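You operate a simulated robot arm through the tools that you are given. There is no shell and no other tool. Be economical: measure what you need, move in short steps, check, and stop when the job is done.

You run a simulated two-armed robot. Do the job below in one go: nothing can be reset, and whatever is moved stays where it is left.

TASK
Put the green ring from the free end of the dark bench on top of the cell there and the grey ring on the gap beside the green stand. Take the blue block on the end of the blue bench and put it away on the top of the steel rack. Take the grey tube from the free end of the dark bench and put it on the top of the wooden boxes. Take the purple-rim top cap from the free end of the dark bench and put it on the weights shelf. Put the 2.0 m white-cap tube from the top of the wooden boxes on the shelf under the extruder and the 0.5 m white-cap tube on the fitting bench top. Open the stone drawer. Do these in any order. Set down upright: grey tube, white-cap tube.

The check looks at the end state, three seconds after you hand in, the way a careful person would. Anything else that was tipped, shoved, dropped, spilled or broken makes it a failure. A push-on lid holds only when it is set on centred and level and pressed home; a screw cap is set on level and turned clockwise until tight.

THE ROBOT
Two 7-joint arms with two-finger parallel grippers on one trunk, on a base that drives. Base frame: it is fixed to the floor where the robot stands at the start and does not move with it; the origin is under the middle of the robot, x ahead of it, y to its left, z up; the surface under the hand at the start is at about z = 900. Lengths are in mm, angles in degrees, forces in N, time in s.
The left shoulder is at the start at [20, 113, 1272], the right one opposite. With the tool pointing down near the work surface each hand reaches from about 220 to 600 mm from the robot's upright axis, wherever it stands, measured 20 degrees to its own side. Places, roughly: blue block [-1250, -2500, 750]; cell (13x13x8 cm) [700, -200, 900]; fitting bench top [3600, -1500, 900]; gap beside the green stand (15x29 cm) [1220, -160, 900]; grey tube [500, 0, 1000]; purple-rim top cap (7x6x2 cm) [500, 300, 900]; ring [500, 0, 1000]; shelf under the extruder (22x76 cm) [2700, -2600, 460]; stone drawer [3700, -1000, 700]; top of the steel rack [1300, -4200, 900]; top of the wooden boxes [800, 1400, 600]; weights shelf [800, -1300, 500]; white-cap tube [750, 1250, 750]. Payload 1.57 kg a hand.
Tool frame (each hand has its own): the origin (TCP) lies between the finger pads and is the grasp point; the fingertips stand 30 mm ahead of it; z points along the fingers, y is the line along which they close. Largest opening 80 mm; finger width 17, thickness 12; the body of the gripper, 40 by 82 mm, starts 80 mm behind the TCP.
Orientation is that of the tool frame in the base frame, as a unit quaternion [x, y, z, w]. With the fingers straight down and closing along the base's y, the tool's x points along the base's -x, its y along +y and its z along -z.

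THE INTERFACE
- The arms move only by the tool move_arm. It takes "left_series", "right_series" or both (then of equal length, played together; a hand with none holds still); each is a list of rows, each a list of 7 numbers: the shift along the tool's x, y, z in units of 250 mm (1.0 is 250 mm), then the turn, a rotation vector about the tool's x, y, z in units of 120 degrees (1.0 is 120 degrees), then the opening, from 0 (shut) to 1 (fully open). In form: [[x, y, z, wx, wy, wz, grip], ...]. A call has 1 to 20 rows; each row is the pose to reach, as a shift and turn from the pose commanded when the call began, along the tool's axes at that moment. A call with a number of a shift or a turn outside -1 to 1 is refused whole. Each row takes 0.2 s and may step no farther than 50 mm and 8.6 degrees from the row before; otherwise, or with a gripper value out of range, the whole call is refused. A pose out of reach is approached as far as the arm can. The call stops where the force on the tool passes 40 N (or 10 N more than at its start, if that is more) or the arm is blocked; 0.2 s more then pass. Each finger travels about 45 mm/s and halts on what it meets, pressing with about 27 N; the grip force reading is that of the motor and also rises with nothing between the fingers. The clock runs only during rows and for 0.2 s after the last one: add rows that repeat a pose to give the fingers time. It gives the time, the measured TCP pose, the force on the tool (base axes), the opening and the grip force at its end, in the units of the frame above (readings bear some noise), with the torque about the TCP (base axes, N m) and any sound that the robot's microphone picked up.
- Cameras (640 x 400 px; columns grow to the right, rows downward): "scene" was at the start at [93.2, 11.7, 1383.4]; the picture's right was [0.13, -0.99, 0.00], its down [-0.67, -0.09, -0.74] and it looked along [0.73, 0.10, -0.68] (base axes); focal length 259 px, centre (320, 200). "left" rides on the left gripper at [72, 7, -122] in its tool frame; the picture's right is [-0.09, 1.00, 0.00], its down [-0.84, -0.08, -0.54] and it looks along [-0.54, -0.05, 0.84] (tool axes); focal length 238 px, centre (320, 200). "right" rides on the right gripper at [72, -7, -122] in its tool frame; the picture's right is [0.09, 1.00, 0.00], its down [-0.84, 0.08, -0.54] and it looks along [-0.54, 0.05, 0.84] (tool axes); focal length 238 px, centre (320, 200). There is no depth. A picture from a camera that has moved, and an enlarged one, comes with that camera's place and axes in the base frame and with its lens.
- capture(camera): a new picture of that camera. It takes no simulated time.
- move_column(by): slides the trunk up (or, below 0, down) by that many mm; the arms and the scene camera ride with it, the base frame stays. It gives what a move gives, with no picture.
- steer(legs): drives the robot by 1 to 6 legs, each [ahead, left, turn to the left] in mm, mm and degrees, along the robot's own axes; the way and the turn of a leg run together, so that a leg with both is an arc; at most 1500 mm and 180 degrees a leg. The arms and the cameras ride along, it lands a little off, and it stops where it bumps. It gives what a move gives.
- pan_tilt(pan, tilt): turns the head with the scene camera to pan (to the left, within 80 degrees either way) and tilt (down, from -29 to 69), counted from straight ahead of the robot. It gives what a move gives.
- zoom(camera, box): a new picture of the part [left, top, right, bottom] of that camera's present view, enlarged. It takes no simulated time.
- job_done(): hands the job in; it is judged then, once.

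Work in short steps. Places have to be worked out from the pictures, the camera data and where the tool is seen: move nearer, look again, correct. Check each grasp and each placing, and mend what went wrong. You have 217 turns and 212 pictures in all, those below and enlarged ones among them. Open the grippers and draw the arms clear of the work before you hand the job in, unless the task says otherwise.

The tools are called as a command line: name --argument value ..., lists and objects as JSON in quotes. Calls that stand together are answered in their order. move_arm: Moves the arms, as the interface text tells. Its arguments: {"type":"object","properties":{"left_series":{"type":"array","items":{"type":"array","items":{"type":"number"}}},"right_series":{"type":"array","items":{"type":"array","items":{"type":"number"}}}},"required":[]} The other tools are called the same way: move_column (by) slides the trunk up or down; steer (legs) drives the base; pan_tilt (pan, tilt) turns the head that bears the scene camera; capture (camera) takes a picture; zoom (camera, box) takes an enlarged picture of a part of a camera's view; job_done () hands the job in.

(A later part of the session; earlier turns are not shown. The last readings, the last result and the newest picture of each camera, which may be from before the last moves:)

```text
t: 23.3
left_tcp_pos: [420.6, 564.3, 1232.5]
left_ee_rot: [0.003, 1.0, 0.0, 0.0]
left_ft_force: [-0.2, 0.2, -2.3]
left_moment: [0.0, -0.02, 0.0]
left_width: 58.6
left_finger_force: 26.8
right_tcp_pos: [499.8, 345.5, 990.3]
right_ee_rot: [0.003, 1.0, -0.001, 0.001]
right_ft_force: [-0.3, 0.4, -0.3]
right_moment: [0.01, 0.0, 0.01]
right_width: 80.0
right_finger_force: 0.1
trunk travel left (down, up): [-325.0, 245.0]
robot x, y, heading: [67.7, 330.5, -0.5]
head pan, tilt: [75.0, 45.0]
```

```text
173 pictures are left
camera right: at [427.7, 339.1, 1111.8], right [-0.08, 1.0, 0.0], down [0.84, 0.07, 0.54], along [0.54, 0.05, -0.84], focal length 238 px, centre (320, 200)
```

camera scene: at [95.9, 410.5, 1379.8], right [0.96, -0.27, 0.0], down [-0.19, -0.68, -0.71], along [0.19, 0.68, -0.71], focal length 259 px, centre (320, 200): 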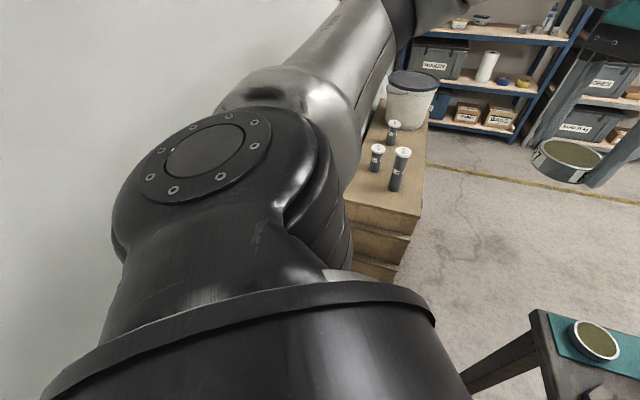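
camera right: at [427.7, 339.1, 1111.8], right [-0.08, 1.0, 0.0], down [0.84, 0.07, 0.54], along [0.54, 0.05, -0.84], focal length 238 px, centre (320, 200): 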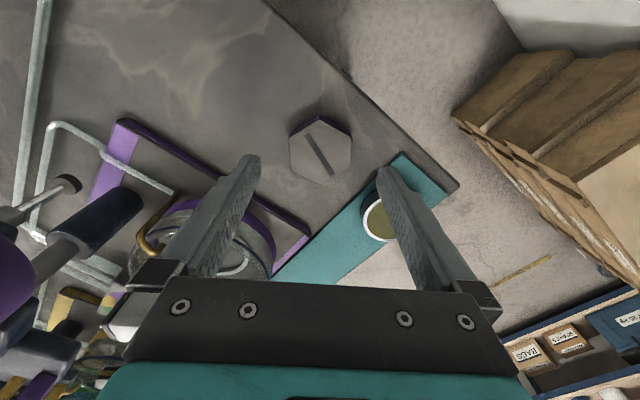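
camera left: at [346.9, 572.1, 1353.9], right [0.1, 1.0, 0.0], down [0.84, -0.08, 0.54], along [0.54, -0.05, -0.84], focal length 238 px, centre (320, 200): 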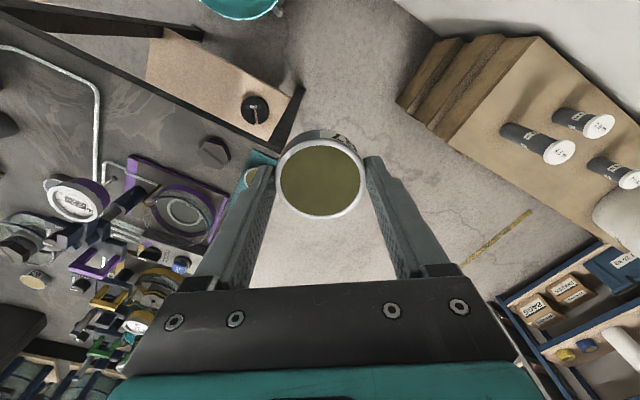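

Centred. I descend to 934, close, and lift.

move_arm --right_series '[[-0.003, 0.004, 0.12, 0, 0, 0, 1], [-0.003, 0.004, 0.223, 0, 0, 0, 1], [-0.003, 0.004, 0.223, 0, 0, 0, 0.4], [-0.003, 0.004, 0.223, 0, 0, 0, 0.4], [-0.003, 0.004, 0.223, 0, 0, 0, 0.4], [-0.003, 0.004, 0.223, 0, 0, 0, 0.4], [-0.003, 0.004, 0.1, 0, 0, 0, 0.4], [-0.003, 0.004, -0.08, 0, 0, 0, 0.4], [-0.003, 0.004, -0.26, 0, 0, 0, 0.4], [-0.003, 0.004, -0.26, 0, 0, 0, 0.4]]'

capture --camera "right"

```text
t: 25.5
left_tcp_pos: [420.8, 565.2, 1232.4]
left_ee_rot: [0.004, 1.0, 0.0, 0.0]
left_ft_force: [0.7, -0.6, -1.3]
left_moment: [-0.03, 0.0, -0.05]
left_width: 58.8
left_finger_force: 27.2
right_tcp_pos: [496.1, 344.4, 1056.2]
right_ee_rot: [0.004, 1.0, 0.0, 0.0]
right_ft_force: [-0.5, 0.2, -3.6]
right_moment: [-0.03, 0.01, 0.01]
right_width: 54.5
right_finger_force: 27.1
trunk travel left (down, up): [-325.0, 245.0]
robot x, y, heading: [63.6, 328.6, -0.6]
head pan, tilt: [75.0, 45.0]
```

```text
172 pictures are left
camera right: at [425.3, 338.9, 1177.9], right [-0.08, 1.0, 0.0], down [0.84, 0.07, 0.54], along [0.54, 0.05, -0.84], focal length 238 px, centre (320, 200)
```

right: 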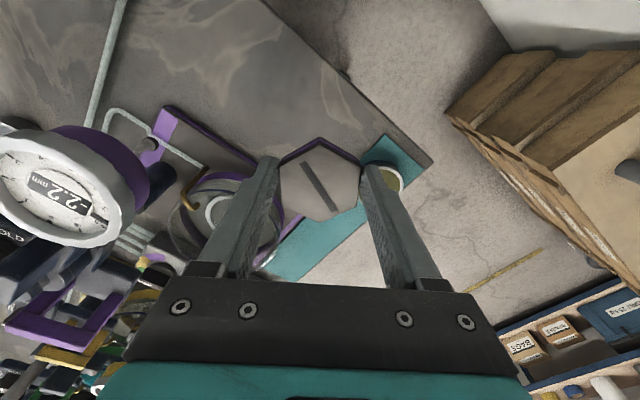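

The cap is held (54.5 mm). I lift the right hand and tuck it close, then drive round to the bench's right front corner.

move_arm --right_series '[[0, 0, -0.18, 0, 0, 0, 0.4], [0, 0, -0.36, 0, 0, 0, 0.4], [0.02, -0.06, -0.54, 0, 0, 0, 0.4], [0.05, -0.16, -0.68, 0, 0, 0, 0.4], [0.1, -0.33, -0.7, 0, 0, 0, 0.4], [0.16, -0.5, -0.7, 0, 0, 0, 0.4], [0.24, -0.66, -0.7, 0, 0, 0, 0.4], [0.34, -0.82, -0.7, 0, 0, 0, 0.4], [0.44, -0.95, -0.7, 0, 0, 0, 0.4], [0.5, -0.98, -0.7, 0, 0, 0, 0.4]]'

steer --legs '[[-100, 0, 0], [0, -620, 0]]'

pan_tilt --pan -20 --tilt 40

capture --camera "scene"

```text
t: 27.7
left_tcp_pos: [419.4, 564.9, 1232.2]
left_ee_rot: [0.004, 1.0, 0.001, 0.001]
left_ft_force: [-0.8, 1.0, -1.9]
left_moment: [0.0, -0.04, -0.03]
left_width: 58.6
left_finger_force: 26.7
right_tcp_pos: [374.8, 99.9, 1232.6]
right_ee_rot: [0.003, 1.0, -0.001, 0.0]
right_ft_force: [0.0, -0.2, -2.4]
right_moment: [0.02, 0.05, -0.03]
right_width: 54.4
right_finger_force: 26.6
trunk travel left (down, up): [-325.0, 245.0]
robot x, y, heading: [63.7, 331.3, -0.4]
head pan, tilt: [75.0, 45.0]
```

```text
t: 28.4
left_tcp_pos: [420.1, 563.3, 1231.3]
left_ee_rot: [0.004, 1.0, 0.0, -0.001]
left_ft_force: [0.7, -0.5, -1.9]
left_moment: [0.04, 0.03, -0.05]
left_width: 58.4
left_finger_force: 27.3
right_tcp_pos: [373.0, 98.2, 1230.9]
right_ee_rot: [0.004, 1.0, -0.001, -0.001]
right_ft_force: [0.1, -0.1, -3.2]
right_moment: [0.01, 0.03, 0.01]
right_width: 54.8
right_finger_force: 27.0
trunk travel left (down, up): [-325.0, 245.0]
robot x, y, heading: [66.0, 330.9, -0.1]
head pan, tilt: [75.0, 45.0]
stopped in leg 1: the robot was blocked; the commanded pose is now the measured one
```

```text
t: 30.2
left_tcp_pos: [419.4, 563.5, 1230.9]
left_ee_rot: [0.004, 1.0, 0.0, 0.0]
left_ft_force: [0.5, 0.1, -2.4]
left_moment: [-0.01, -0.01, 0.0]
left_width: 58.4
left_finger_force: 26.9
right_tcp_pos: [373.6, 99.8, 1232.5]
right_ee_rot: [0.004, 1.0, 0.0, 0.0]
right_ft_force: [0.0, 0.6, -2.9]
right_moment: [0.0, 0.07, -0.02]
right_width: 54.3
right_finger_force: 27.2
trunk travel left (down, up): [-325.0, 245.0]
robot x, y, heading: [61.5, 332.5, -0.7]
head pan, tilt: [-20.0, 40.0]
```

```text
171 pictures are left
camera scene: at [153.6, 301.6, 1387.0], right [-0.35, -0.94, 0.0], down [-0.6, 0.23, -0.77], along [0.72, -0.27, -0.64], focal length 259 px, centre (320, 200)
```

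scene: 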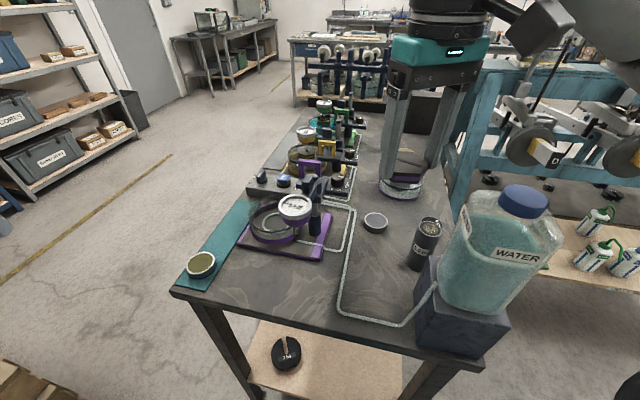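

Directly behind is wall too; I go back diagonally along it, the way I came, then to the right.

steer --legs '[[0, -40, 0], [-70, -290, 0], [0, -280, 0]]'

capture --camera "scene"

```text
t: 34.2
left_tcp_pos: [344.6, -47.4, 1231.8]
left_ee_rot: [0.002, 1.0, 0.0, 0.0]
left_ft_force: [-0.2, -0.2, -2.1]
left_moment: [-0.01, 0.0, -0.04]
left_width: 58.6
left_finger_force: 26.6
right_tcp_pos: [298.9, -511.6, 1232.6]
right_ee_rot: [0.003, 1.0, 0.001, 0.0]
right_ft_force: [0.6, -0.3, -3.1]
right_moment: [0.04, 0.03, 0.0]
right_width: 54.0
right_finger_force: 27.1
trunk travel left (down, up): [-325.0, 245.0]
robot x, y, heading: [-10.1, -280.2, -0.4]
head pan, tilt: [-20.0, 40.0]
```

```text
170 pictures are left
camera scene: at [78.2, -309.4, 1387.0], right [-0.35, -0.94, 0.0], down [-0.6, 0.22, -0.77], along [0.72, -0.27, -0.64], focal length 259 px, centre (320, 200)
```

scene: 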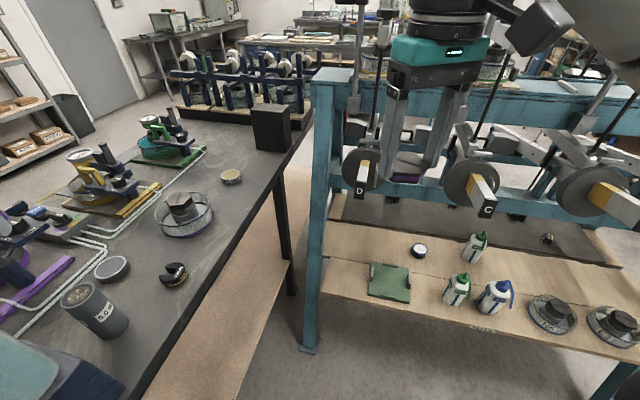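

The blue frame stands right of the bench with its front foot near (578,-422). I tuck the right hand more, then drive to about (206,-289), heading -15, for the cell.

move_arm --right_series '[[0.1, 0.12, 0, 0, 0, 0, 0.4], [0.2, 0.24, 0, 0, 0, 0, 0.4], [0.26, 0.34, 0, 0, 0, 0, 0.4], [0.26, 0.34, 0, 0, 0, 0, 0.4]]'

steer --legs '[[110, -5, -7], [106, 0, -8]]'

pan_tilt --pan 20 --tilt 45

capture --camera "scene"

```text
t: 35.2
left_tcp_pos: [344.7, -46.3, 1231.8]
left_ee_rot: [0.002, 1.0, 0.0, 0.002]
left_ft_force: [-0.4, 0.4, -1.9]
left_moment: [0.03, 0.02, 0.0]
left_width: 58.5
left_finger_force: 26.9
right_tcp_pos: [234.8, -425.8, 1232.8]
right_ee_rot: [0.003, 1.0, 0.001, 0.001]
right_ft_force: [0.2, -0.5, -2.7]
right_moment: [0.0, 0.04, -0.02]
right_width: 54.5
right_finger_force: 26.9
trunk travel left (down, up): [-325.0, 245.0]
robot x, y, heading: [-10.3, -280.4, -0.6]
head pan, tilt: [-20.0, 40.0]
```

```text
t: 37.2
left_tcp_pos: [610.1, -182.3, 1231.9]
left_ee_rot: [0.135, 0.991, 0.001, -0.001]
left_ft_force: [0.5, -0.7, -2.3]
left_moment: [0.01, 0.03, 0.03]
left_width: 58.4
left_finger_force: 27.1
right_tcp_pos: [404.8, -520.2, 1230.6]
right_ee_rot: [0.135, 0.991, 0.0, -0.001]
right_ft_force: [-0.3, -0.4, -2.4]
right_moment: [0.02, 0.04, 0.0]
right_width: 54.4
right_finger_force: 27.0
trunk travel left (down, up): [-325.0, 245.0]
robot x, y, heading: [201.0, -313.8, -15.5]
head pan, tilt: [-20.0, 40.0]
```

```text
t: 38.3
left_tcp_pos: [609.5, -181.4, 1230.8]
left_ee_rot: [0.135, 0.991, -0.001, 0.0]
left_ft_force: [0.1, -0.2, -2.3]
left_moment: [-0.01, -0.02, 0.0]
left_width: 58.4
left_finger_force: 26.5
right_tcp_pos: [403.7, -520.2, 1231.4]
right_ee_rot: [0.135, 0.991, 0.001, -0.001]
right_ft_force: [0.0, -0.5, -3.2]
right_moment: [0.02, 0.03, 0.02]
right_width: 54.3
right_finger_force: 26.9
trunk travel left (down, up): [-325.0, 245.0]
robot x, y, heading: [199.0, -317.2, -15.9]
head pan, tilt: [20.0, 45.0]
```

```text
169 pictures are left
camera scene: at [295.4, -309.8, 1379.8], right [0.08, -1.0, 0.0], down [-0.71, -0.05, -0.71], along [0.7, 0.05, -0.71], focal length 259 px, centre (320, 200)
```

scene: 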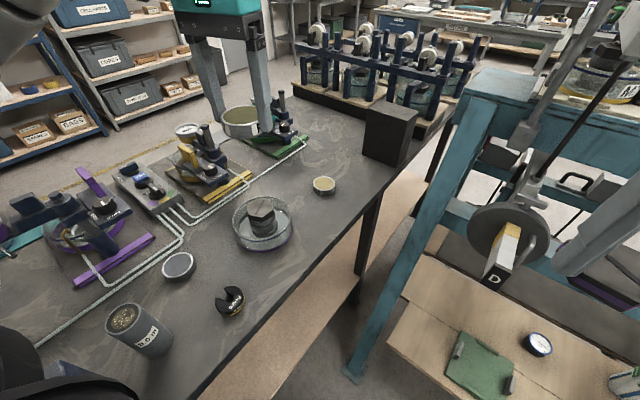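

The cell's hex top triangulates to about (672,-155,966). I zoom in to refine and move the left hand beside it for a second view.

zoom --camera "scene" --box '[215, 180, 315, 260]'

capture --camera "left"

capture --camera "right"

```text
5.00 times, centred on (265, 220) of scene
camera zoom: at [295.4, -309.8, 1379.8], right [0.08, -1.0, 0.0], down [-0.71, -0.05, -0.71], along [0.7, 0.05, -0.71], focal length 1296 px, centre (595, 100)
```

zoom: 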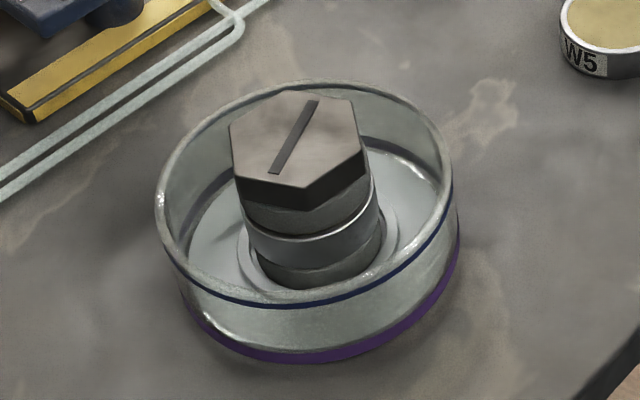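

```text
167 pictures are left
camera left: at [540.3, -155.9, 1353.8], right [0.35, 0.93, 0.0], down [0.79, -0.3, 0.54], along [0.51, -0.19, -0.84], focal length 238 px, centre (320, 200)
```

left: 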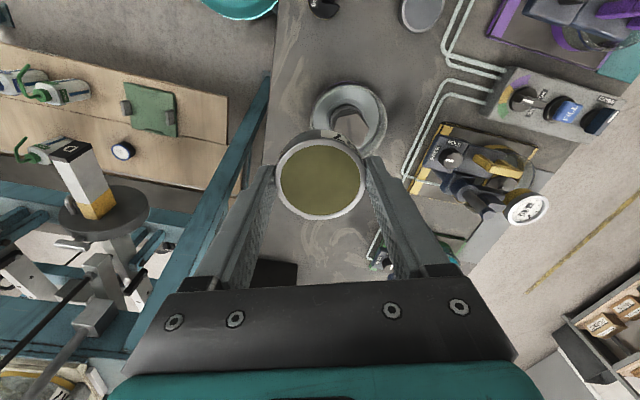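

```text
166 pictures are left
camera right: at [333.1, -506.6, 1353.4], right [0.18, 0.98, 0.0], down [0.83, -0.15, 0.54], along [0.53, -0.1, -0.84], focal length 238 px, centre (320, 200)
```

right: 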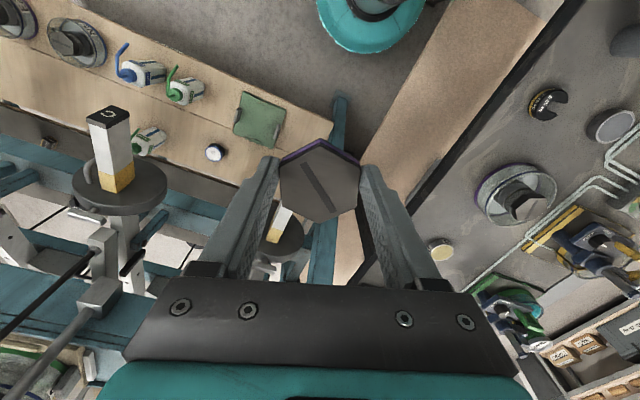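

The hex top centre triangulates to (669,-151,963). I bring the ring over it at TCP z≈1040 first.

move_arm --left_series '[[-0.1, 0.09, 0.08, 0, 0, 0, 0.5], [-0.199, 0.182, 0.16, 0, 0, 0, 0.5], [-0.199, 0.182, 0.34, 0, 0, 0, 0.5], [-0.199, 0.182, 0.52, 0, 0, 0, 0.5], [-0.199, 0.182, 0.68, 0, 0, 0, 0.5], [-0.199, 0.182, 0.77, 0, 0, 0, 0.5], [-0.199, 0.182, 0.77, 0, 0, 0, 0.5]]'

zoom --camera "scene" --box '[200, 140, 350, 260]'

zoom --camera "right" --box '[450, 140, 600, 260]'

```text
t: 39.9
left_tcp_pos: [668.8, -149.4, 1040.4]
left_ee_rot: [0.135, 0.991, 0.0, 0.0]
left_ft_force: [-0.1, 0.6, -3.0]
left_moment: [-0.01, 0.01, -0.04]
left_width: 58.3
left_finger_force: 27.3
right_tcp_pos: [404.5, -518.7, 1230.8]
right_ee_rot: [0.134, 0.991, 0.0, 0.0]
right_ft_force: [-0.3, -0.2, -3.0]
right_moment: [0.01, 0.01, 0.04]
right_width: 54.2
right_finger_force: 27.4
trunk travel left (down, up): [-325.0, 245.0]
robot x, y, heading: [201.0, -314.1, -15.5]
head pan, tilt: [20.0, 45.0]
```

```text
3.33 times, centred on (275, 200) of scene
camera zoom: at [295.4, -309.7, 1379.8], right [0.08, -1.0, 0.0], down [-0.71, -0.05, -0.71], along [0.7, 0.05, -0.71], focal length 864 px, centre (470, 200)
```

zoom: 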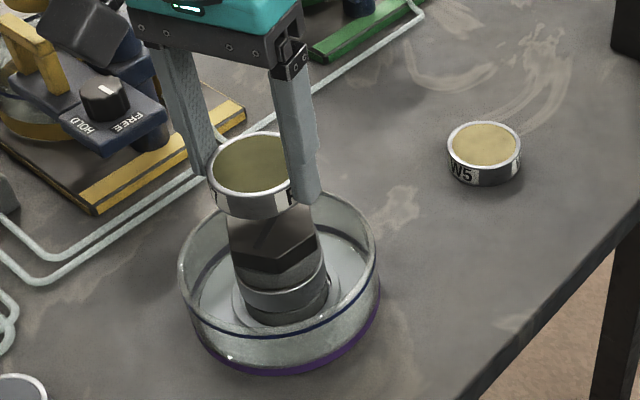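

```text
3.33 times, centred on (525, 200) of right
camera zoom: at [333.1, -506.5, 1353.4], right [0.18, 0.98, 0.0], down [0.83, -0.15, 0.54], along [0.53, -0.1, -0.84], focal length 794 px, centre (-363, 200)
```

zoom: 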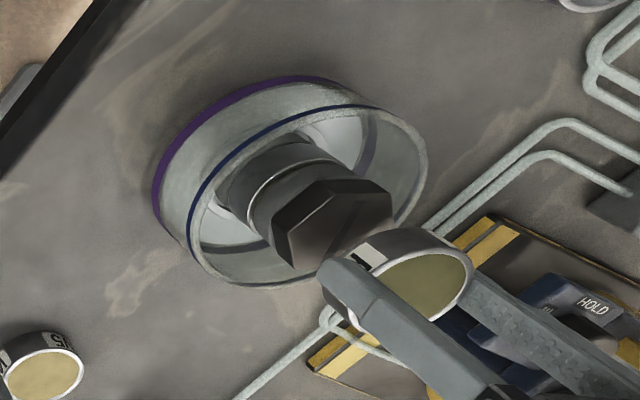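

It lines up above the hex. I lower to TCP 1002 and then check.

move_arm --left_series '[[-0.003, -0.004, 0.08, 0, 0, 0, 0.5], [-0.003, -0.004, 0.148, 0, 0, 0, 0.5], [-0.003, -0.004, 0.16, 0, 0, 0, 0.5], [-0.003, -0.004, 0.16, 0, 0, 0, 0.5]]'

zoom --camera "scene" --box '[215, 170, 315, 250]'

```text
t: 40.7
left_tcp_pos: [672.1, -153.1, 1007.5]
left_ee_rot: [0.135, 0.991, -0.003, 0.007]
left_ft_force: [-4.5, 0.3, 12.0]
left_moment: [-0.34, 0.38, -0.18]
left_width: 58.4
left_finger_force: 27.5
right_tcp_pos: [402.1, -519.9, 1233.0]
right_ee_rot: [0.135, 0.991, 0.0, 0.0]
right_ft_force: [-0.3, 0.2, -3.6]
right_moment: [0.01, 0.08, 0.03]
right_width: 54.2
right_finger_force: 26.9
trunk travel left (down, up): [-325.0, 245.0]
robot x, y, heading: [201.1, -315.0, -15.7]
head pan, tilt: [20.0, 45.0]
stopped in row 4 (left hand): the force on the tool passed its limit at 43 N (the readings are from after the stop); the commanded pose is now the measured one
```

```text
5.00 times, centred on (265, 210) of scene
camera zoom: at [294.8, -309.7, 1379.7], right [0.08, -1.0, 0.0], down [-0.7, -0.05, -0.71], along [0.7, 0.05, -0.71], focal length 1296 px, centre (595, 150)
```

zoom: 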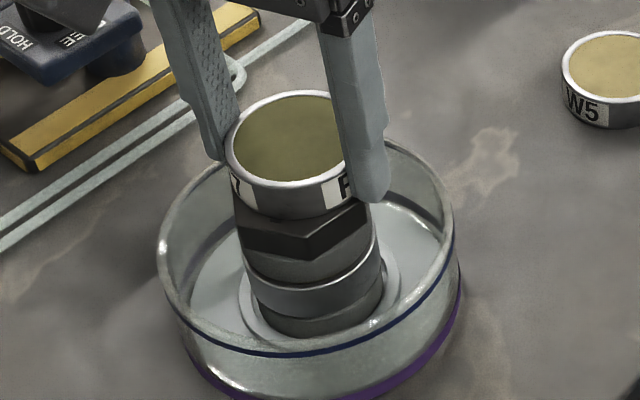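

Contact came at about z 973, and torque and picture say the hex is about (-9,-5) from the ring centre. I lift 6 mm, level the hand, shift, and look.

move_arm --left_series '[[0.0, 0.0, -0.024, -0.0019, 0.007, 0, 0.5], [0.015, -0.015, -0.024, -0.0019, 0.007, 0, 0.5], [0.03, -0.029, -0.024, -0.0019, 0.007, 0, 0.5], [0.03, -0.029, -0.024, -0.0019, 0.007, 0, 0.5]]'

zoom --camera "scene" --box '[215, 170, 315, 250]'

zoom --camera "right" --box '[480, 160, 580, 240]'

```text
t: 41.7
left_tcp_pos: [663.1, -156.1, 1011.4]
left_ee_rot: [0.134, 0.991, 0.002, -0.001]
left_ft_force: [-1.3, -0.3, -2.2]
left_moment: [-0.01, 0.0, 0.01]
left_width: 58.1
left_finger_force: 27.5
right_tcp_pos: [403.4, -519.1, 1231.3]
right_ee_rot: [0.136, 0.991, 0.0, 0.0]
right_ft_force: [-0.3, -0.7, -2.6]
right_moment: [0.0, 0.04, -0.04]
right_width: 54.0
right_finger_force: 27.2
trunk travel left (down, up): [-325.0, 245.0]
robot x, y, heading: [203.6, -313.1, -15.7]
head pan, tilt: [20.0, 45.0]
```

```text
5.00 times, centred on (265, 210) of scene
camera zoom: at [295.4, -309.6, 1379.7], right [0.08, -1.0, 0.0], down [-0.71, -0.05, -0.71], along [0.7, 0.05, -0.71], focal length 1296 px, centre (595, 150)
```

zoom: 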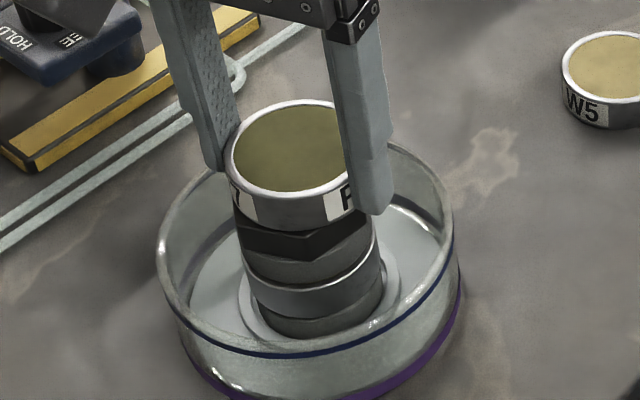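

```text
5.00 times, centred on (530, 200) of right
camera zoom: at [333.2, -506.5, 1353.3], right [0.18, 0.98, 0.0], down [0.83, -0.15, 0.54], along [0.53, -0.1, -0.84], focal length 1192 px, centre (-730, 200)
```

zoom: 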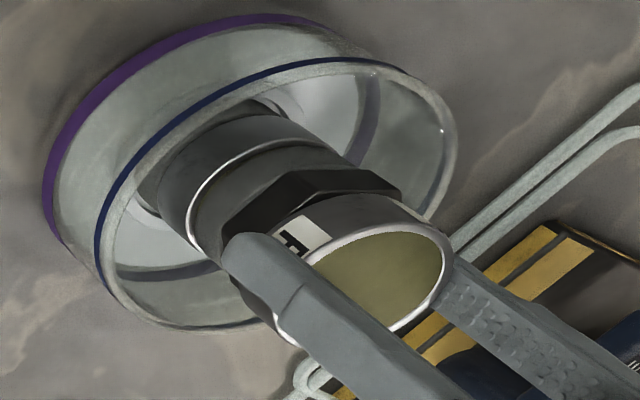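

Nearly centred; I shift 4 mm to -y and lower gently.

move_arm --left_series '[[-0.004, -0.015, 0.0, 0, 0, 0, 0.5], [-0.004, -0.015, 0.008, 0, 0, 0, 0.5], [-0.004, -0.015, 0.012, 0, 0, 0, 0.5], [-0.004, -0.015, 0.016, 0, 0, 0, 0.5]]'

```text
t: 42.7
left_tcp_pos: [662.4, -160.7, 1008.1]
left_ee_rot: [0.134, 0.991, 0.001, -0.001]
left_ft_force: [0.2, 0.4, 0.4]
left_moment: [-0.01, -0.04, -0.01]
left_width: 58.2
left_finger_force: 27.0
right_tcp_pos: [403.7, -518.0, 1231.3]
right_ee_rot: [0.135, 0.991, 0.0, 0.001]
right_ft_force: [-0.1, -0.9, -3.9]
right_moment: [-0.01, 0.07, 0.0]
right_width: 54.5
right_finger_force: 27.2
trunk travel left (down, up): [-325.0, 245.0]
robot x, y, heading: [207.2, -313.2, -15.8]
head pan, tilt: [20.0, 45.0]
```

Weight is just being taken by the hex. I lower 1 mm, open a little, and rise.

move_arm --left_series '[[0, 0, 0.004, 0, 0, 0, 0.5], [0, 0, 0.004, 0, 0, 0, 0.76], [0, 0, 0.004, 0, 0, 0, 0.85], [0, 0, 0.004, 0, 0, 0, 0.95], [0, 0, 0.0, 0, 0, 0, 1], [0, 0, -0.06, 0, 0, 0, 1], [0, 0, -0.2, 0, 0, 0, 1], [0, 0, -0.38, 0, 0, 0, 1], [0, 0, -0.5, 0, 0, 0, 1], [0, 0, -0.5, 0, 0, 0, 1]]'

zoom --camera "scene" --box '[215, 170, 315, 250]'

capture --camera "left"

```text
t: 44.9
left_tcp_pos: [664.1, -162.0, 1131.6]
left_ee_rot: [0.134, 0.991, 0.002, -0.002]
left_ft_force: [0.4, 0.3, 0.3]
left_moment: [0.0, -0.02, 0.03]
left_width: 79.9
left_finger_force: 0.1
right_tcp_pos: [404.5, -518.2, 1232.1]
right_ee_rot: [0.135, 0.991, 0.0, 0.0]
right_ft_force: [-0.4, 0.6, -2.9]
right_moment: [0.0, 0.01, 0.02]
right_width: 54.2
right_finger_force: 27.6
trunk travel left (down, up): [-325.0, 245.0]
robot x, y, heading: [201.5, -314.5, -15.7]
head pan, tilt: [20.0, 45.0]
```

```text
5.00 times, centred on (265, 210) of scene
camera zoom: at [295.3, -309.6, 1379.7], right [0.08, -1.0, 0.0], down [-0.71, -0.05, -0.71], along [0.7, 0.05, -0.71], focal length 1296 px, centre (595, 150)
```

zoom: 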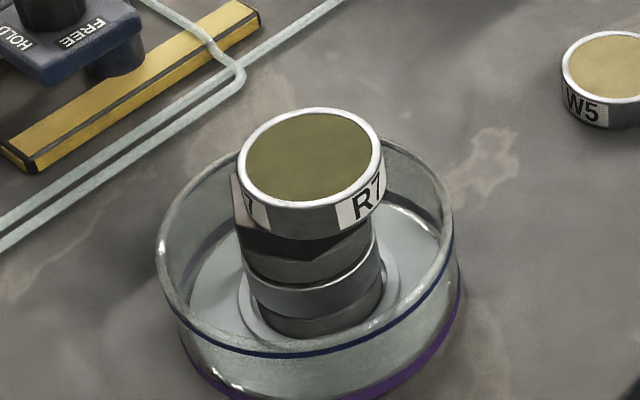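

```text
159 pictures are left
camera left: at [595.6, -137.1, 1254.1], right [0.35, 0.94, 0.0], down [0.79, -0.3, 0.54], along [0.5, -0.19, -0.84], focal length 238 px, centre (320, 200)
```

left: 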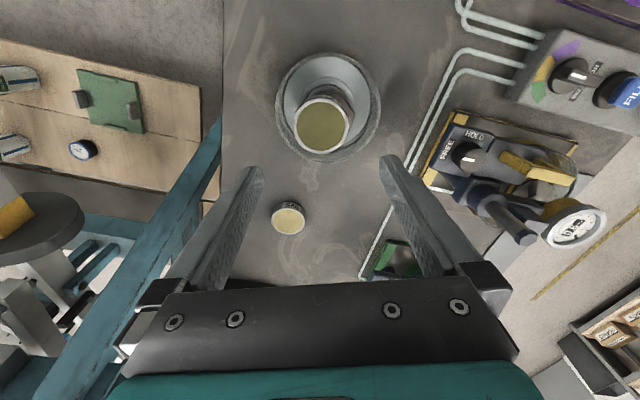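

R7 rests on the cell. Now the cap: I tuck the left hand and look at the blue frame's shelves.

move_arm --left_series '[[0.15, 0.0, -0.1, 0, 0, 0, 1], [0.3, 0.0, -0.2, 0, 0, 0, 1], [0.45, 0.0, -0.3, 0, 0, 0, 1], [0.6, 0.0, -0.38, 0, 0, 0, 1], [0.75, 0.02, -0.4, 0, 0, 0, 1], [0.9, 0.04, -0.4, 0, 0, 0, 1]]'

steer --legs '[[-200, 0, 0], [0, -300, 0]]'

pan_tilt --pan -15 --tilt 35

capture --camera "scene"

```text
t: 46.3
left_tcp_pos: [459.4, -96.4, 1230.1]
left_ee_rot: [0.135, 0.991, 0.002, -0.008]
left_ft_force: [-0.4, -0.5, 2.3]
left_moment: [0.0, -0.04, -0.01]
left_width: 80.0
left_finger_force: 0.2
left hand out of reach, approached as far as the arm can: row 6
right_tcp_pos: [405.9, -518.1, 1230.5]
right_ee_rot: [0.136, 0.991, 0.0, -0.001]
right_ft_force: [0.2, -0.7, -3.0]
right_moment: [-0.04, 0.03, 0.01]
right_width: 53.8
right_finger_force: 26.3
trunk travel left (down, up): [-325.0, 245.0]
robot x, y, heading: [206.3, -313.3, -15.6]
head pan, tilt: [20.0, 45.0]
```

```text
t: 47.8
left_tcp_pos: [298.7, -51.1, 1234.1]
left_ee_rot: [0.131, 0.991, -0.002, 0.013]
left_ft_force: [-0.2, 0.0, -0.1]
left_moment: [0.01, 0.04, -0.02]
left_width: 80.0
left_finger_force: 0.0
right_tcp_pos: [238.3, -473.3, 1231.8]
right_ee_rot: [0.133, 0.991, 0.0, 0.0]
right_ft_force: [0.0, -0.3, -3.0]
right_moment: [0.02, 0.05, -0.03]
right_width: 54.1
right_finger_force: 26.9
trunk travel left (down, up): [-325.0, 245.0]
robot x, y, heading: [33.8, -266.8, -15.3]
head pan, tilt: [20.0, 45.0]
stopped in leg 1: the force on the tool passed its limit at 64 N (the readings are from after the stop); the commanded pose is now the measured one
```

```text
t: 48.8
left_tcp_pos: [298.6, -52.1, 1234.6]
left_ee_rot: [0.131, 0.991, -0.003, 0.014]
left_ft_force: [-0.9, -0.1, 0.2]
left_moment: [0.01, 0.05, 0.03]
left_width: 79.9
left_finger_force: 0.0
right_tcp_pos: [237.1, -472.6, 1230.5]
right_ee_rot: [0.133, 0.991, 0.0, -0.001]
right_ft_force: [0.1, 0.6, -3.0]
right_moment: [0.0, 0.01, -0.01]
right_width: 53.9
right_finger_force: 26.9
trunk travel left (down, up): [-325.0, 245.0]
robot x, y, heading: [38.2, -270.0, -15.6]
head pan, tilt: [-15.0, 35.0]
```

```text
158 pictures are left
camera scene: at [123.4, -314.5, 1394.5], right [-0.51, -0.86, 0.0], down [-0.5, 0.29, -0.82], along [0.71, -0.41, -0.57], focal length 259 px, centre (320, 200)
```

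scene: 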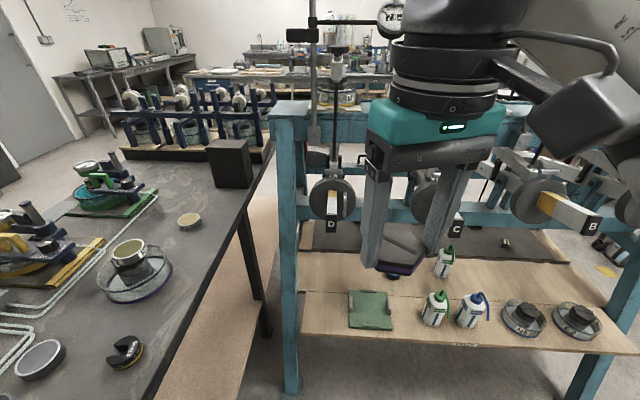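

The left hand touched something while backing — probably the carboy's cap. I check the carboy.

pan_tilt --pan 50 --tilt 50

capture --camera "scene"

capture --camera "left"

```text
t: 50.2
left_tcp_pos: [299.3, -51.1, 1233.5]
left_ee_rot: [0.132, 0.991, -0.002, 0.014]
left_ft_force: [-0.5, -0.1, -0.4]
left_moment: [0.02, 0.0, 0.03]
left_width: 80.1
left_finger_force: 0.1
right_tcp_pos: [237.3, -471.9, 1232.4]
right_ee_rot: [0.133, 0.991, 0.0, 0.0]
right_ft_force: [-0.1, -0.4, -2.3]
right_moment: [0.01, -0.01, 0.01]
right_width: 54.1
right_finger_force: 27.4
trunk travel left (down, up): [-325.0, 245.0]
robot x, y, heading: [40.0, -267.6, -15.1]
head pan, tilt: [50.0, 50.0]
```

```text
157 pictures are left
camera scene: at [110.8, -226.3, 1372.9], right [0.57, -0.82, 0.0], down [-0.63, -0.43, -0.64], along [0.53, 0.36, -0.77], focal length 259 px, centre (320, 200)
```

scene: 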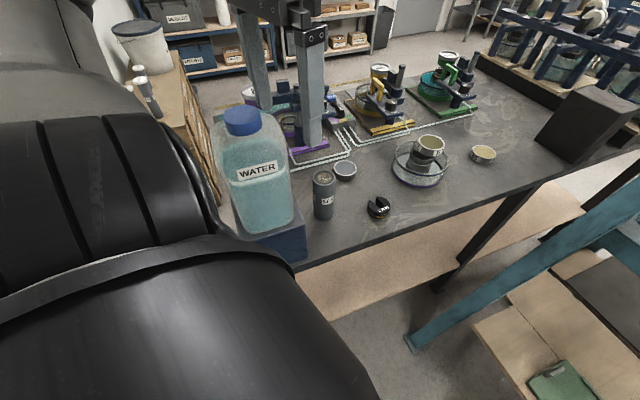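

```text
156 pictures are left
camera left: at [226.5, -24.9, 1353.5], right [0.35, 0.94, 0.0], down [0.77, -0.29, 0.56], along [0.53, -0.2, -0.83], focal length 238 px, centre (320, 200)
```

left: 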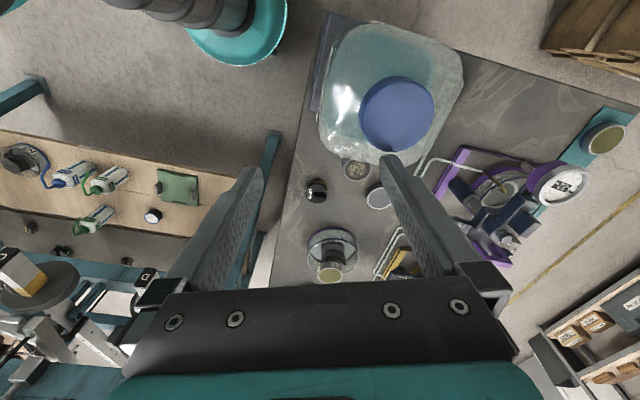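

The carboy stands where it was (cap still at about (287,10), top 1193). I raise the left hand well clear before going on.

move_arm --left_series '[[0, 0, -0.15, 0, 0, 0, 1], [-0.05, 0, -0.3, 0, 0, 0, 1], [-0.1, 0, -0.45, 0, 0, 0, 1], [-0.1, 0, -0.55, 0, 0, 0, 1], [-0.1, 0, -0.55, 0, 0, 0, 1]]'

steer --legs '[[-60, -60, 0], [0, -320, 0]]'

pan_tilt --pan 5 --tilt 40

capture --camera "scene"

```text
t: 51.4
left_tcp_pos: [329.0, -80.4, 1353.7]
left_ee_rot: [0.132, 0.991, -0.002, 0.014]
left_ft_force: [-0.2, -0.9, -0.6]
left_moment: [-0.03, -0.04, 0.02]
left_width: 79.7
left_finger_force: 0.0
left hand out of reach, approached as far as the arm can: row 1, 2, 3, 4, 5
right_tcp_pos: [238.0, -472.9, 1230.6]
right_ee_rot: [0.134, 0.991, -0.001, 0.0]
right_ft_force: [0.5, -1.0, -3.3]
right_moment: [-0.02, 0.02, -0.03]
right_width: 54.3
right_finger_force: 27.1
trunk travel left (down, up): [-325.0, 245.0]
robot x, y, heading: [35.4, -265.8, -15.4]
head pan, tilt: [50.0, 50.0]
```

```text
t: 54.2
left_tcp_pos: [171.6, -428.3, 1352.9]
left_ee_rot: [0.132, 0.991, -0.002, 0.014]
left_ft_force: [-0.7, -0.1, -0.1]
left_moment: [-0.05, -0.01, 0.0]
left_width: 80.0
left_finger_force: 0.0
right_tcp_pos: [76.6, -820.4, 1230.7]
right_ee_rot: [0.135, 0.991, 0.0, -0.001]
right_ft_force: [-0.2, -0.6, -2.8]
right_moment: [0.08, 0.02, 0.01]
right_width: 53.9
right_finger_force: 27.0
trunk travel left (down, up): [-325.0, 245.0]
robot x, y, heading: [-124.3, -616.5, -15.3]
head pan, tilt: [50.0, 50.0]
```

```text
t: 55.3
left_tcp_pos: [171.3, -428.6, 1352.4]
left_ee_rot: [0.133, 0.991, -0.001, 0.014]
left_ft_force: [0.8, 0.4, 0.4]
left_moment: [0.01, 0.01, 0.01]
left_width: 79.9
left_finger_force: 0.0
right_tcp_pos: [77.7, -820.9, 1232.0]
right_ee_rot: [0.133, 0.991, 0.0, 0.0]
right_ft_force: [-0.3, 0.1, -3.4]
right_moment: [0.0, 0.03, 0.02]
right_width: 53.7
right_finger_force: 27.4
trunk travel left (down, up): [-325.0, 245.0]
robot x, y, heading: [-120.0, -613.5, -15.5]
head pan, tilt: [5.0, 40.0]
```

```text
155 pictures are left
camera scene: at [-28.1, -632.7, 1387.0], right [-0.18, -0.98, 0.0], down [-0.63, 0.12, -0.77], along [0.75, -0.14, -0.64], focal length 259 px, centre (320, 200)
```

scene: 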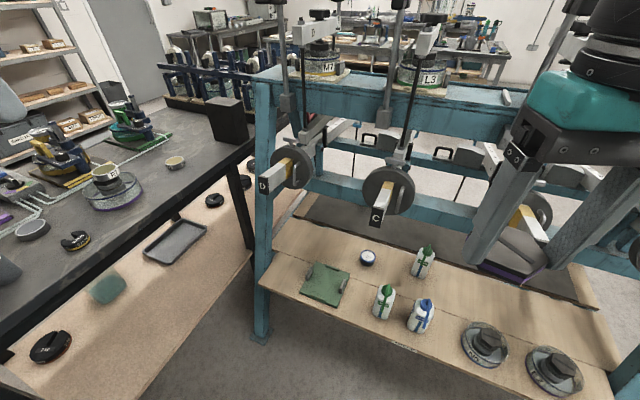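

There is a small label on the wood shelf's front edge; I zoom.

zoom --camera "scene" --box '[350, 310, 460, 380]'

zoom --camera "scene" --box '[250, 180, 640, 400]'

```text
5.71 times, centred on (405, 345) of scene
camera zoom: at [-28.1, -632.7, 1387.0], right [-0.18, -0.98, 0.0], down [-0.63, 0.12, -0.77], along [0.75, -0.14, -0.64], focal length 1481 px, centre (-166, -629)
```

zoom: 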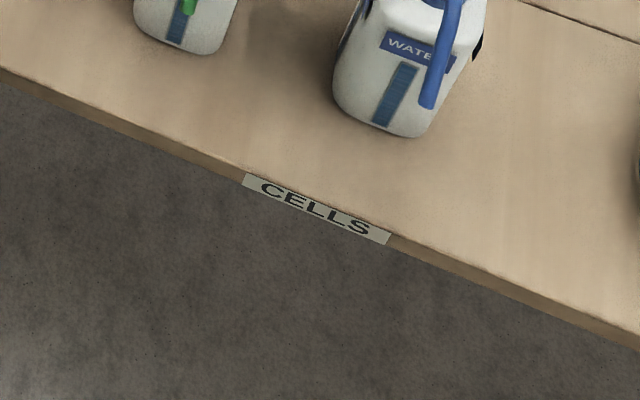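

```text
1.64 times, centred on (445, 290) of scene
camera zoom: at [-28.1, -632.7, 1387.0], right [-0.18, -0.98, 0.0], down [-0.63, 0.12, -0.77], along [0.75, -0.14, -0.64], focal length 425 px, centre (115, 52)
```

zoom: 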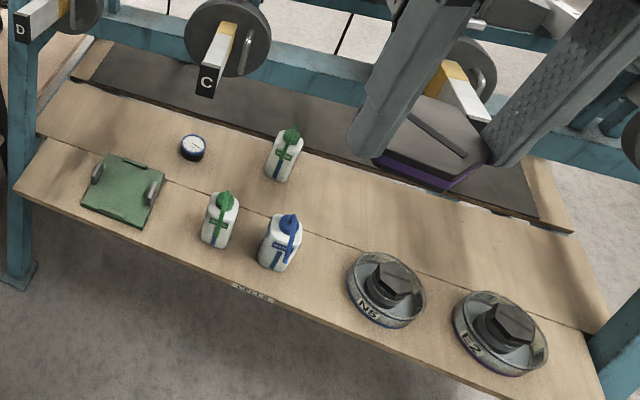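

This shelf is labelled CELLS; the weights shelf at (800,-1300) must be farther back. I zoom behind the frame.

zoom --camera "scene" --box '[260, 90, 580, 290]'

pan_tilt --pan -45 --tilt 30

capture --camera "scene"

```text
2.00 times, centred on (420, 190) of scene
camera zoom: at [-28.1, -632.7, 1387.0], right [-0.18, -0.98, 0.0], down [-0.63, 0.12, -0.77], along [0.75, -0.14, -0.64], focal length 518 px, centre (120, 220)
```

zoom: 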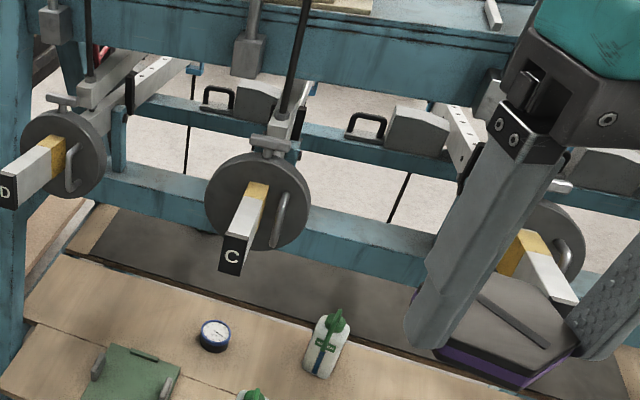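

```text
t: 56.5
left_tcp_pos: [170.8, -429.0, 1352.9]
left_ee_rot: [0.131, 0.991, -0.002, 0.013]
left_ft_force: [0.8, 0.1, 0.1]
left_moment: [0.01, 0.01, 0.02]
left_width: 80.2
left_finger_force: 0.0
right_tcp_pos: [77.9, -820.3, 1232.6]
right_ee_rot: [0.134, 0.991, 0.0, 0.0]
right_ft_force: [0.0, 0.2, -2.4]
right_moment: [0.02, 0.04, -0.02]
right_width: 54.2
right_finger_force: 27.2
trunk travel left (down, up): [-325.0, 245.0]
robot x, y, heading: [-120.6, -611.1, -15.2]
head pan, tilt: [-45.0, 30.0]
```

```text
151 pictures are left
camera scene: at [-67.2, -696.0, 1402.3], right [-0.87, -0.49, 0.0], down [-0.25, 0.44, -0.87], along [0.43, -0.75, -0.5], focal length 259 px, centre (320, 200)
```

scene: 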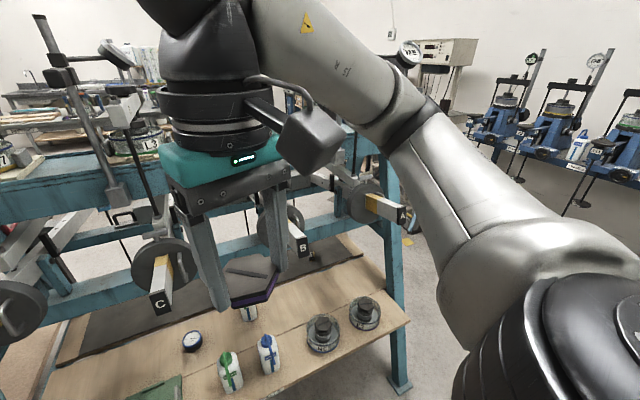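

The dark strip behind the CELLS planks, with black weights on it, seems to be the weights shelf, near the frame's far side. I drive along the frame to its right end and look from there.

steer --legs '[[0, 0, -18], [0, -900, 0]]'

pan_tilt --pan 20 --tilt 30

capture --camera "scene"

pan_tilt --pan -40 --tilt 25

capture --camera "scene"

```text
t: 62.2
left_tcp_pos: [-279.4, -1273.5, 1352.7]
left_ee_rot: [0.288, 0.958, -0.004, 0.014]
left_ft_force: [0.6, 0.0, -1.5]
left_moment: [0.04, -0.01, 0.0]
left_width: 80.0
left_finger_force: 0.1
right_tcp_pos: [-489.7, -1619.1, 1232.0]
right_ee_rot: [0.288, 0.958, 0.0, 0.0]
right_ft_force: [-0.4, -0.3, -2.5]
right_moment: [-0.03, 0.06, 0.0]
right_width: 53.8
right_finger_force: 27.3
trunk travel left (down, up): [-325.0, 245.0]
robot x, y, heading: [-615.5, -1360.4, -33.7]
head pan, tilt: [-45.0, 30.0]
```

```text
t: 63.6
left_tcp_pos: [-278.4, -1275.1, 1352.1]
left_ee_rot: [0.288, 0.958, -0.004, 0.013]
left_ft_force: [0.2, 0.4, 0.6]
left_moment: [0.0, 0.01, -0.02]
left_width: 79.9
left_finger_force: 0.0
right_tcp_pos: [-490.3, -1618.3, 1231.2]
right_ee_rot: [0.289, 0.957, 0.0, 0.0]
right_ft_force: [-0.1, 0.0, -2.9]
right_moment: [0.02, 0.03, 0.0]
right_width: 53.8
right_finger_force: 27.2
trunk travel left (down, up): [-325.0, 245.0]
robot x, y, heading: [-615.2, -1358.3, -33.6]
head pan, tilt: [20.0, 30.0]
```

```text
150 pictures are left
camera scene: at [-518.8, -1387.3, 1402.4], right [-0.24, -0.97, 0.0], down [-0.49, 0.12, -0.87], along [0.84, -0.21, -0.5], focal length 259 px, centre (320, 200)
```

scene: 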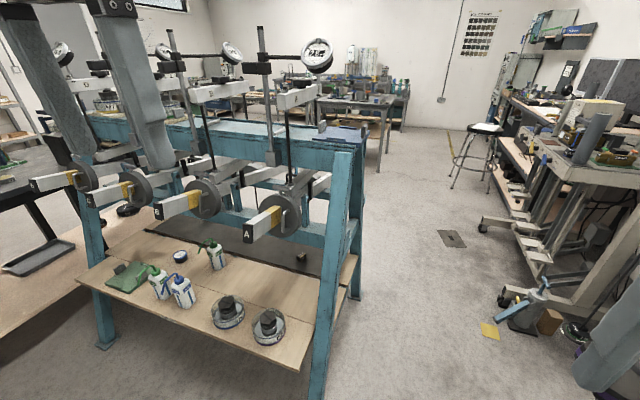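

```text
t: 64.9
left_tcp_pos: [-279.1, -1274.5, 1353.6]
left_ee_rot: [0.288, 0.958, -0.003, 0.013]
left_ft_force: [0.9, -0.3, 0.1]
left_moment: [0.01, -0.01, -0.01]
left_width: 80.0
left_finger_force: 0.1
right_tcp_pos: [-488.5, -1617.5, 1231.3]
right_ee_rot: [0.288, 0.958, 0.0, 0.0]
right_ft_force: [0.6, 0.0, -2.8]
right_moment: [0.04, 0.03, -0.01]
right_width: 53.4
right_finger_force: 27.0
trunk travel left (down, up): [-325.0, 245.0]
robot x, y, heading: [-613.9, -1357.2, -33.7]
head pan, tilt: [-40.0, 25.0]
```

```text
149 pictures are left
camera scene: at [-580.6, -1454.3, 1410.3], right [-0.96, -0.28, 0.0], down [-0.12, 0.41, -0.91], along [0.26, -0.87, -0.42], focal length 259 px, centre (320, 200)
```

scene: 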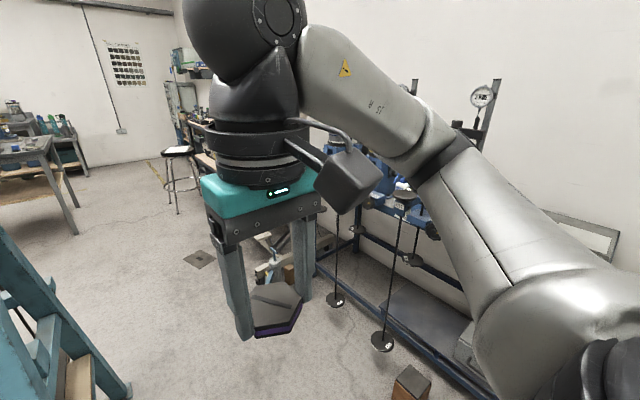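

The frame's back side is reachable around its right end. I drive right, then forward past the end.

steer --legs '[[0, -200, 0], [1300, 0, 0]]'

pan_tilt --pan 60 --tilt 30

capture --camera "scene"

pan_tilt --pan 0 --tilt 20

capture --camera "scene"

```text
t: 72.4
left_tcp_pos: [657.6, -2134.9, 1353.0]
left_ee_rot: [0.286, 0.958, -0.004, 0.013]
left_ft_force: [1.0, -0.8, 0.2]
left_moment: [0.0, 0.03, -0.03]
left_width: 79.7
left_finger_force: 0.0
right_tcp_pos: [448.2, -2479.1, 1231.6]
right_ee_rot: [0.287, 0.958, -0.001, 0.0]
right_ft_force: [0.2, -0.2, -2.6]
right_moment: [0.05, 0.01, -0.01]
right_width: 53.4
right_finger_force: 26.9
trunk travel left (down, up): [-325.0, 245.0]
robot x, y, heading: [325.9, -2221.2, -33.8]
head pan, tilt: [-40.0, 25.0]
```

```text
t: 74.2
left_tcp_pos: [657.1, -2133.9, 1352.9]
left_ee_rot: [0.286, 0.958, -0.004, 0.013]
left_ft_force: [0.3, -0.6, -0.1]
left_moment: [0.01, -0.02, -0.01]
left_width: 80.1
left_finger_force: 0.0
right_tcp_pos: [447.1, -2479.6, 1231.0]
right_ee_rot: [0.287, 0.958, 0.001, 0.0]
right_ft_force: [-0.1, 0.4, -2.5]
right_moment: [-0.01, 0.02, 0.0]
right_width: 53.4
right_finger_force: 26.1
trunk travel left (down, up): [-325.0, 245.0]
robot x, y, heading: [321.5, -2221.3, -33.7]
head pan, tilt: [60.0, 30.0]
```

```text
148 pictures are left
camera scene: at [410.7, -2186.7, 1402.4], right [0.45, -0.9, 0.0], down [-0.45, -0.22, -0.87], along [0.78, 0.39, -0.5], focal length 259 px, centre (320, 200)
```

scene: 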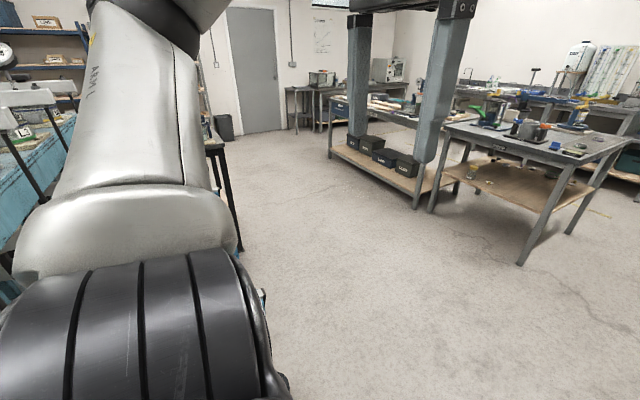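

```text
t: 75.5
left_tcp_pos: [656.9, -2134.2, 1352.5]
left_ee_rot: [0.286, 0.958, -0.003, 0.013]
left_ft_force: [0.4, -0.4, 0.3]
left_moment: [0.0, 0.02, -0.01]
left_width: 79.8
left_finger_force: 0.0
right_tcp_pos: [447.3, -2478.6, 1231.4]
right_ee_rot: [0.287, 0.958, 0.0, 0.0]
right_ft_force: [0.6, -0.7, -2.7]
right_moment: [0.01, 0.04, -0.04]
right_width: 54.0
right_finger_force: 27.1
trunk travel left (down, up): [-325.0, 245.0]
robot x, y, heading: [321.8, -2223.2, -33.5]
head pan, tilt: [0.0, 20.0]
```

```text
147 pictures are left
camera scene: at [407.4, -2278.3, 1418.4], right [-0.55, -0.83, 0.0], down [-0.29, 0.19, -0.94], along [0.78, -0.52, -0.34], focal length 259 px, centre (320, 200)
```

scene: 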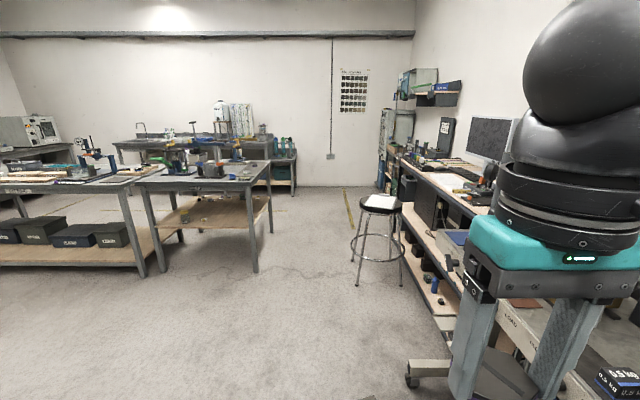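

The aisle is wide. I drive on, turn about, and move behind the blue frame facing it.

steer --legs '[[600, 0, 0], [0, 0, 180], [0, -700, 0]]'

pan_tilt --pan 0 --tilt 40

capture --camera "scene"

```text
t: 89.6
left_tcp_pos: [888.9, -2044.1, 1352.7]
left_ee_rot: [0.953, -0.303, -0.013, -0.004]
left_ft_force: [0.5, 0.2, 0.0]
left_moment: [0.02, 0.03, -0.03]
left_width: 79.6
left_finger_force: 0.0
right_tcp_pos: [1112.6, -1708.7, 1231.4]
right_ee_rot: [0.953, -0.304, 0.0, 0.0]
right_ft_force: [-0.1, 0.0, -3.2]
right_moment: [-0.04, -0.03, 0.01]
right_width: 53.5
right_finger_force: 26.8
trunk travel left (down, up): [-325.0, 245.0]
robot x, y, heading: [1231.5, -1970.1, 144.3]
head pan, tilt: [0.0, 20.0]
```

```text
t: 90.4
left_tcp_pos: [888.8, -2045.1, 1352.4]
left_ee_rot: [0.953, -0.304, -0.013, -0.006]
left_ft_force: [0.6, -0.2, -0.9]
left_moment: [0.02, 0.0, 0.01]
left_width: 79.8
left_finger_force: 0.0
right_tcp_pos: [1110.9, -1708.4, 1230.2]
right_ee_rot: [0.952, -0.305, 0.0, 0.001]
right_ft_force: [0.5, 0.6, -2.3]
right_moment: [0.02, -0.04, -0.01]
right_width: 53.6
right_finger_force: 26.9
trunk travel left (down, up): [-325.0, 245.0]
robot x, y, heading: [1231.6, -1973.3, 144.5]
head pan, tilt: [0.0, 40.0]
```

```text
146 pictures are left
camera scene: at [1152.0, -1914.6, 1387.1], right [0.58, 0.81, 0.0], down [0.52, -0.37, -0.77], along [-0.62, 0.45, -0.64], focal length 259 px, centre (320, 200)
```

scene: 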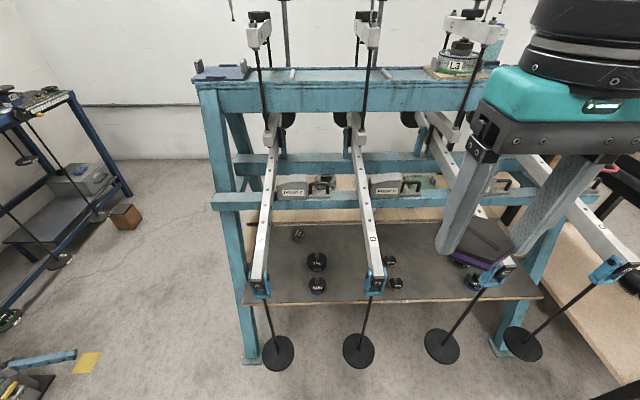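

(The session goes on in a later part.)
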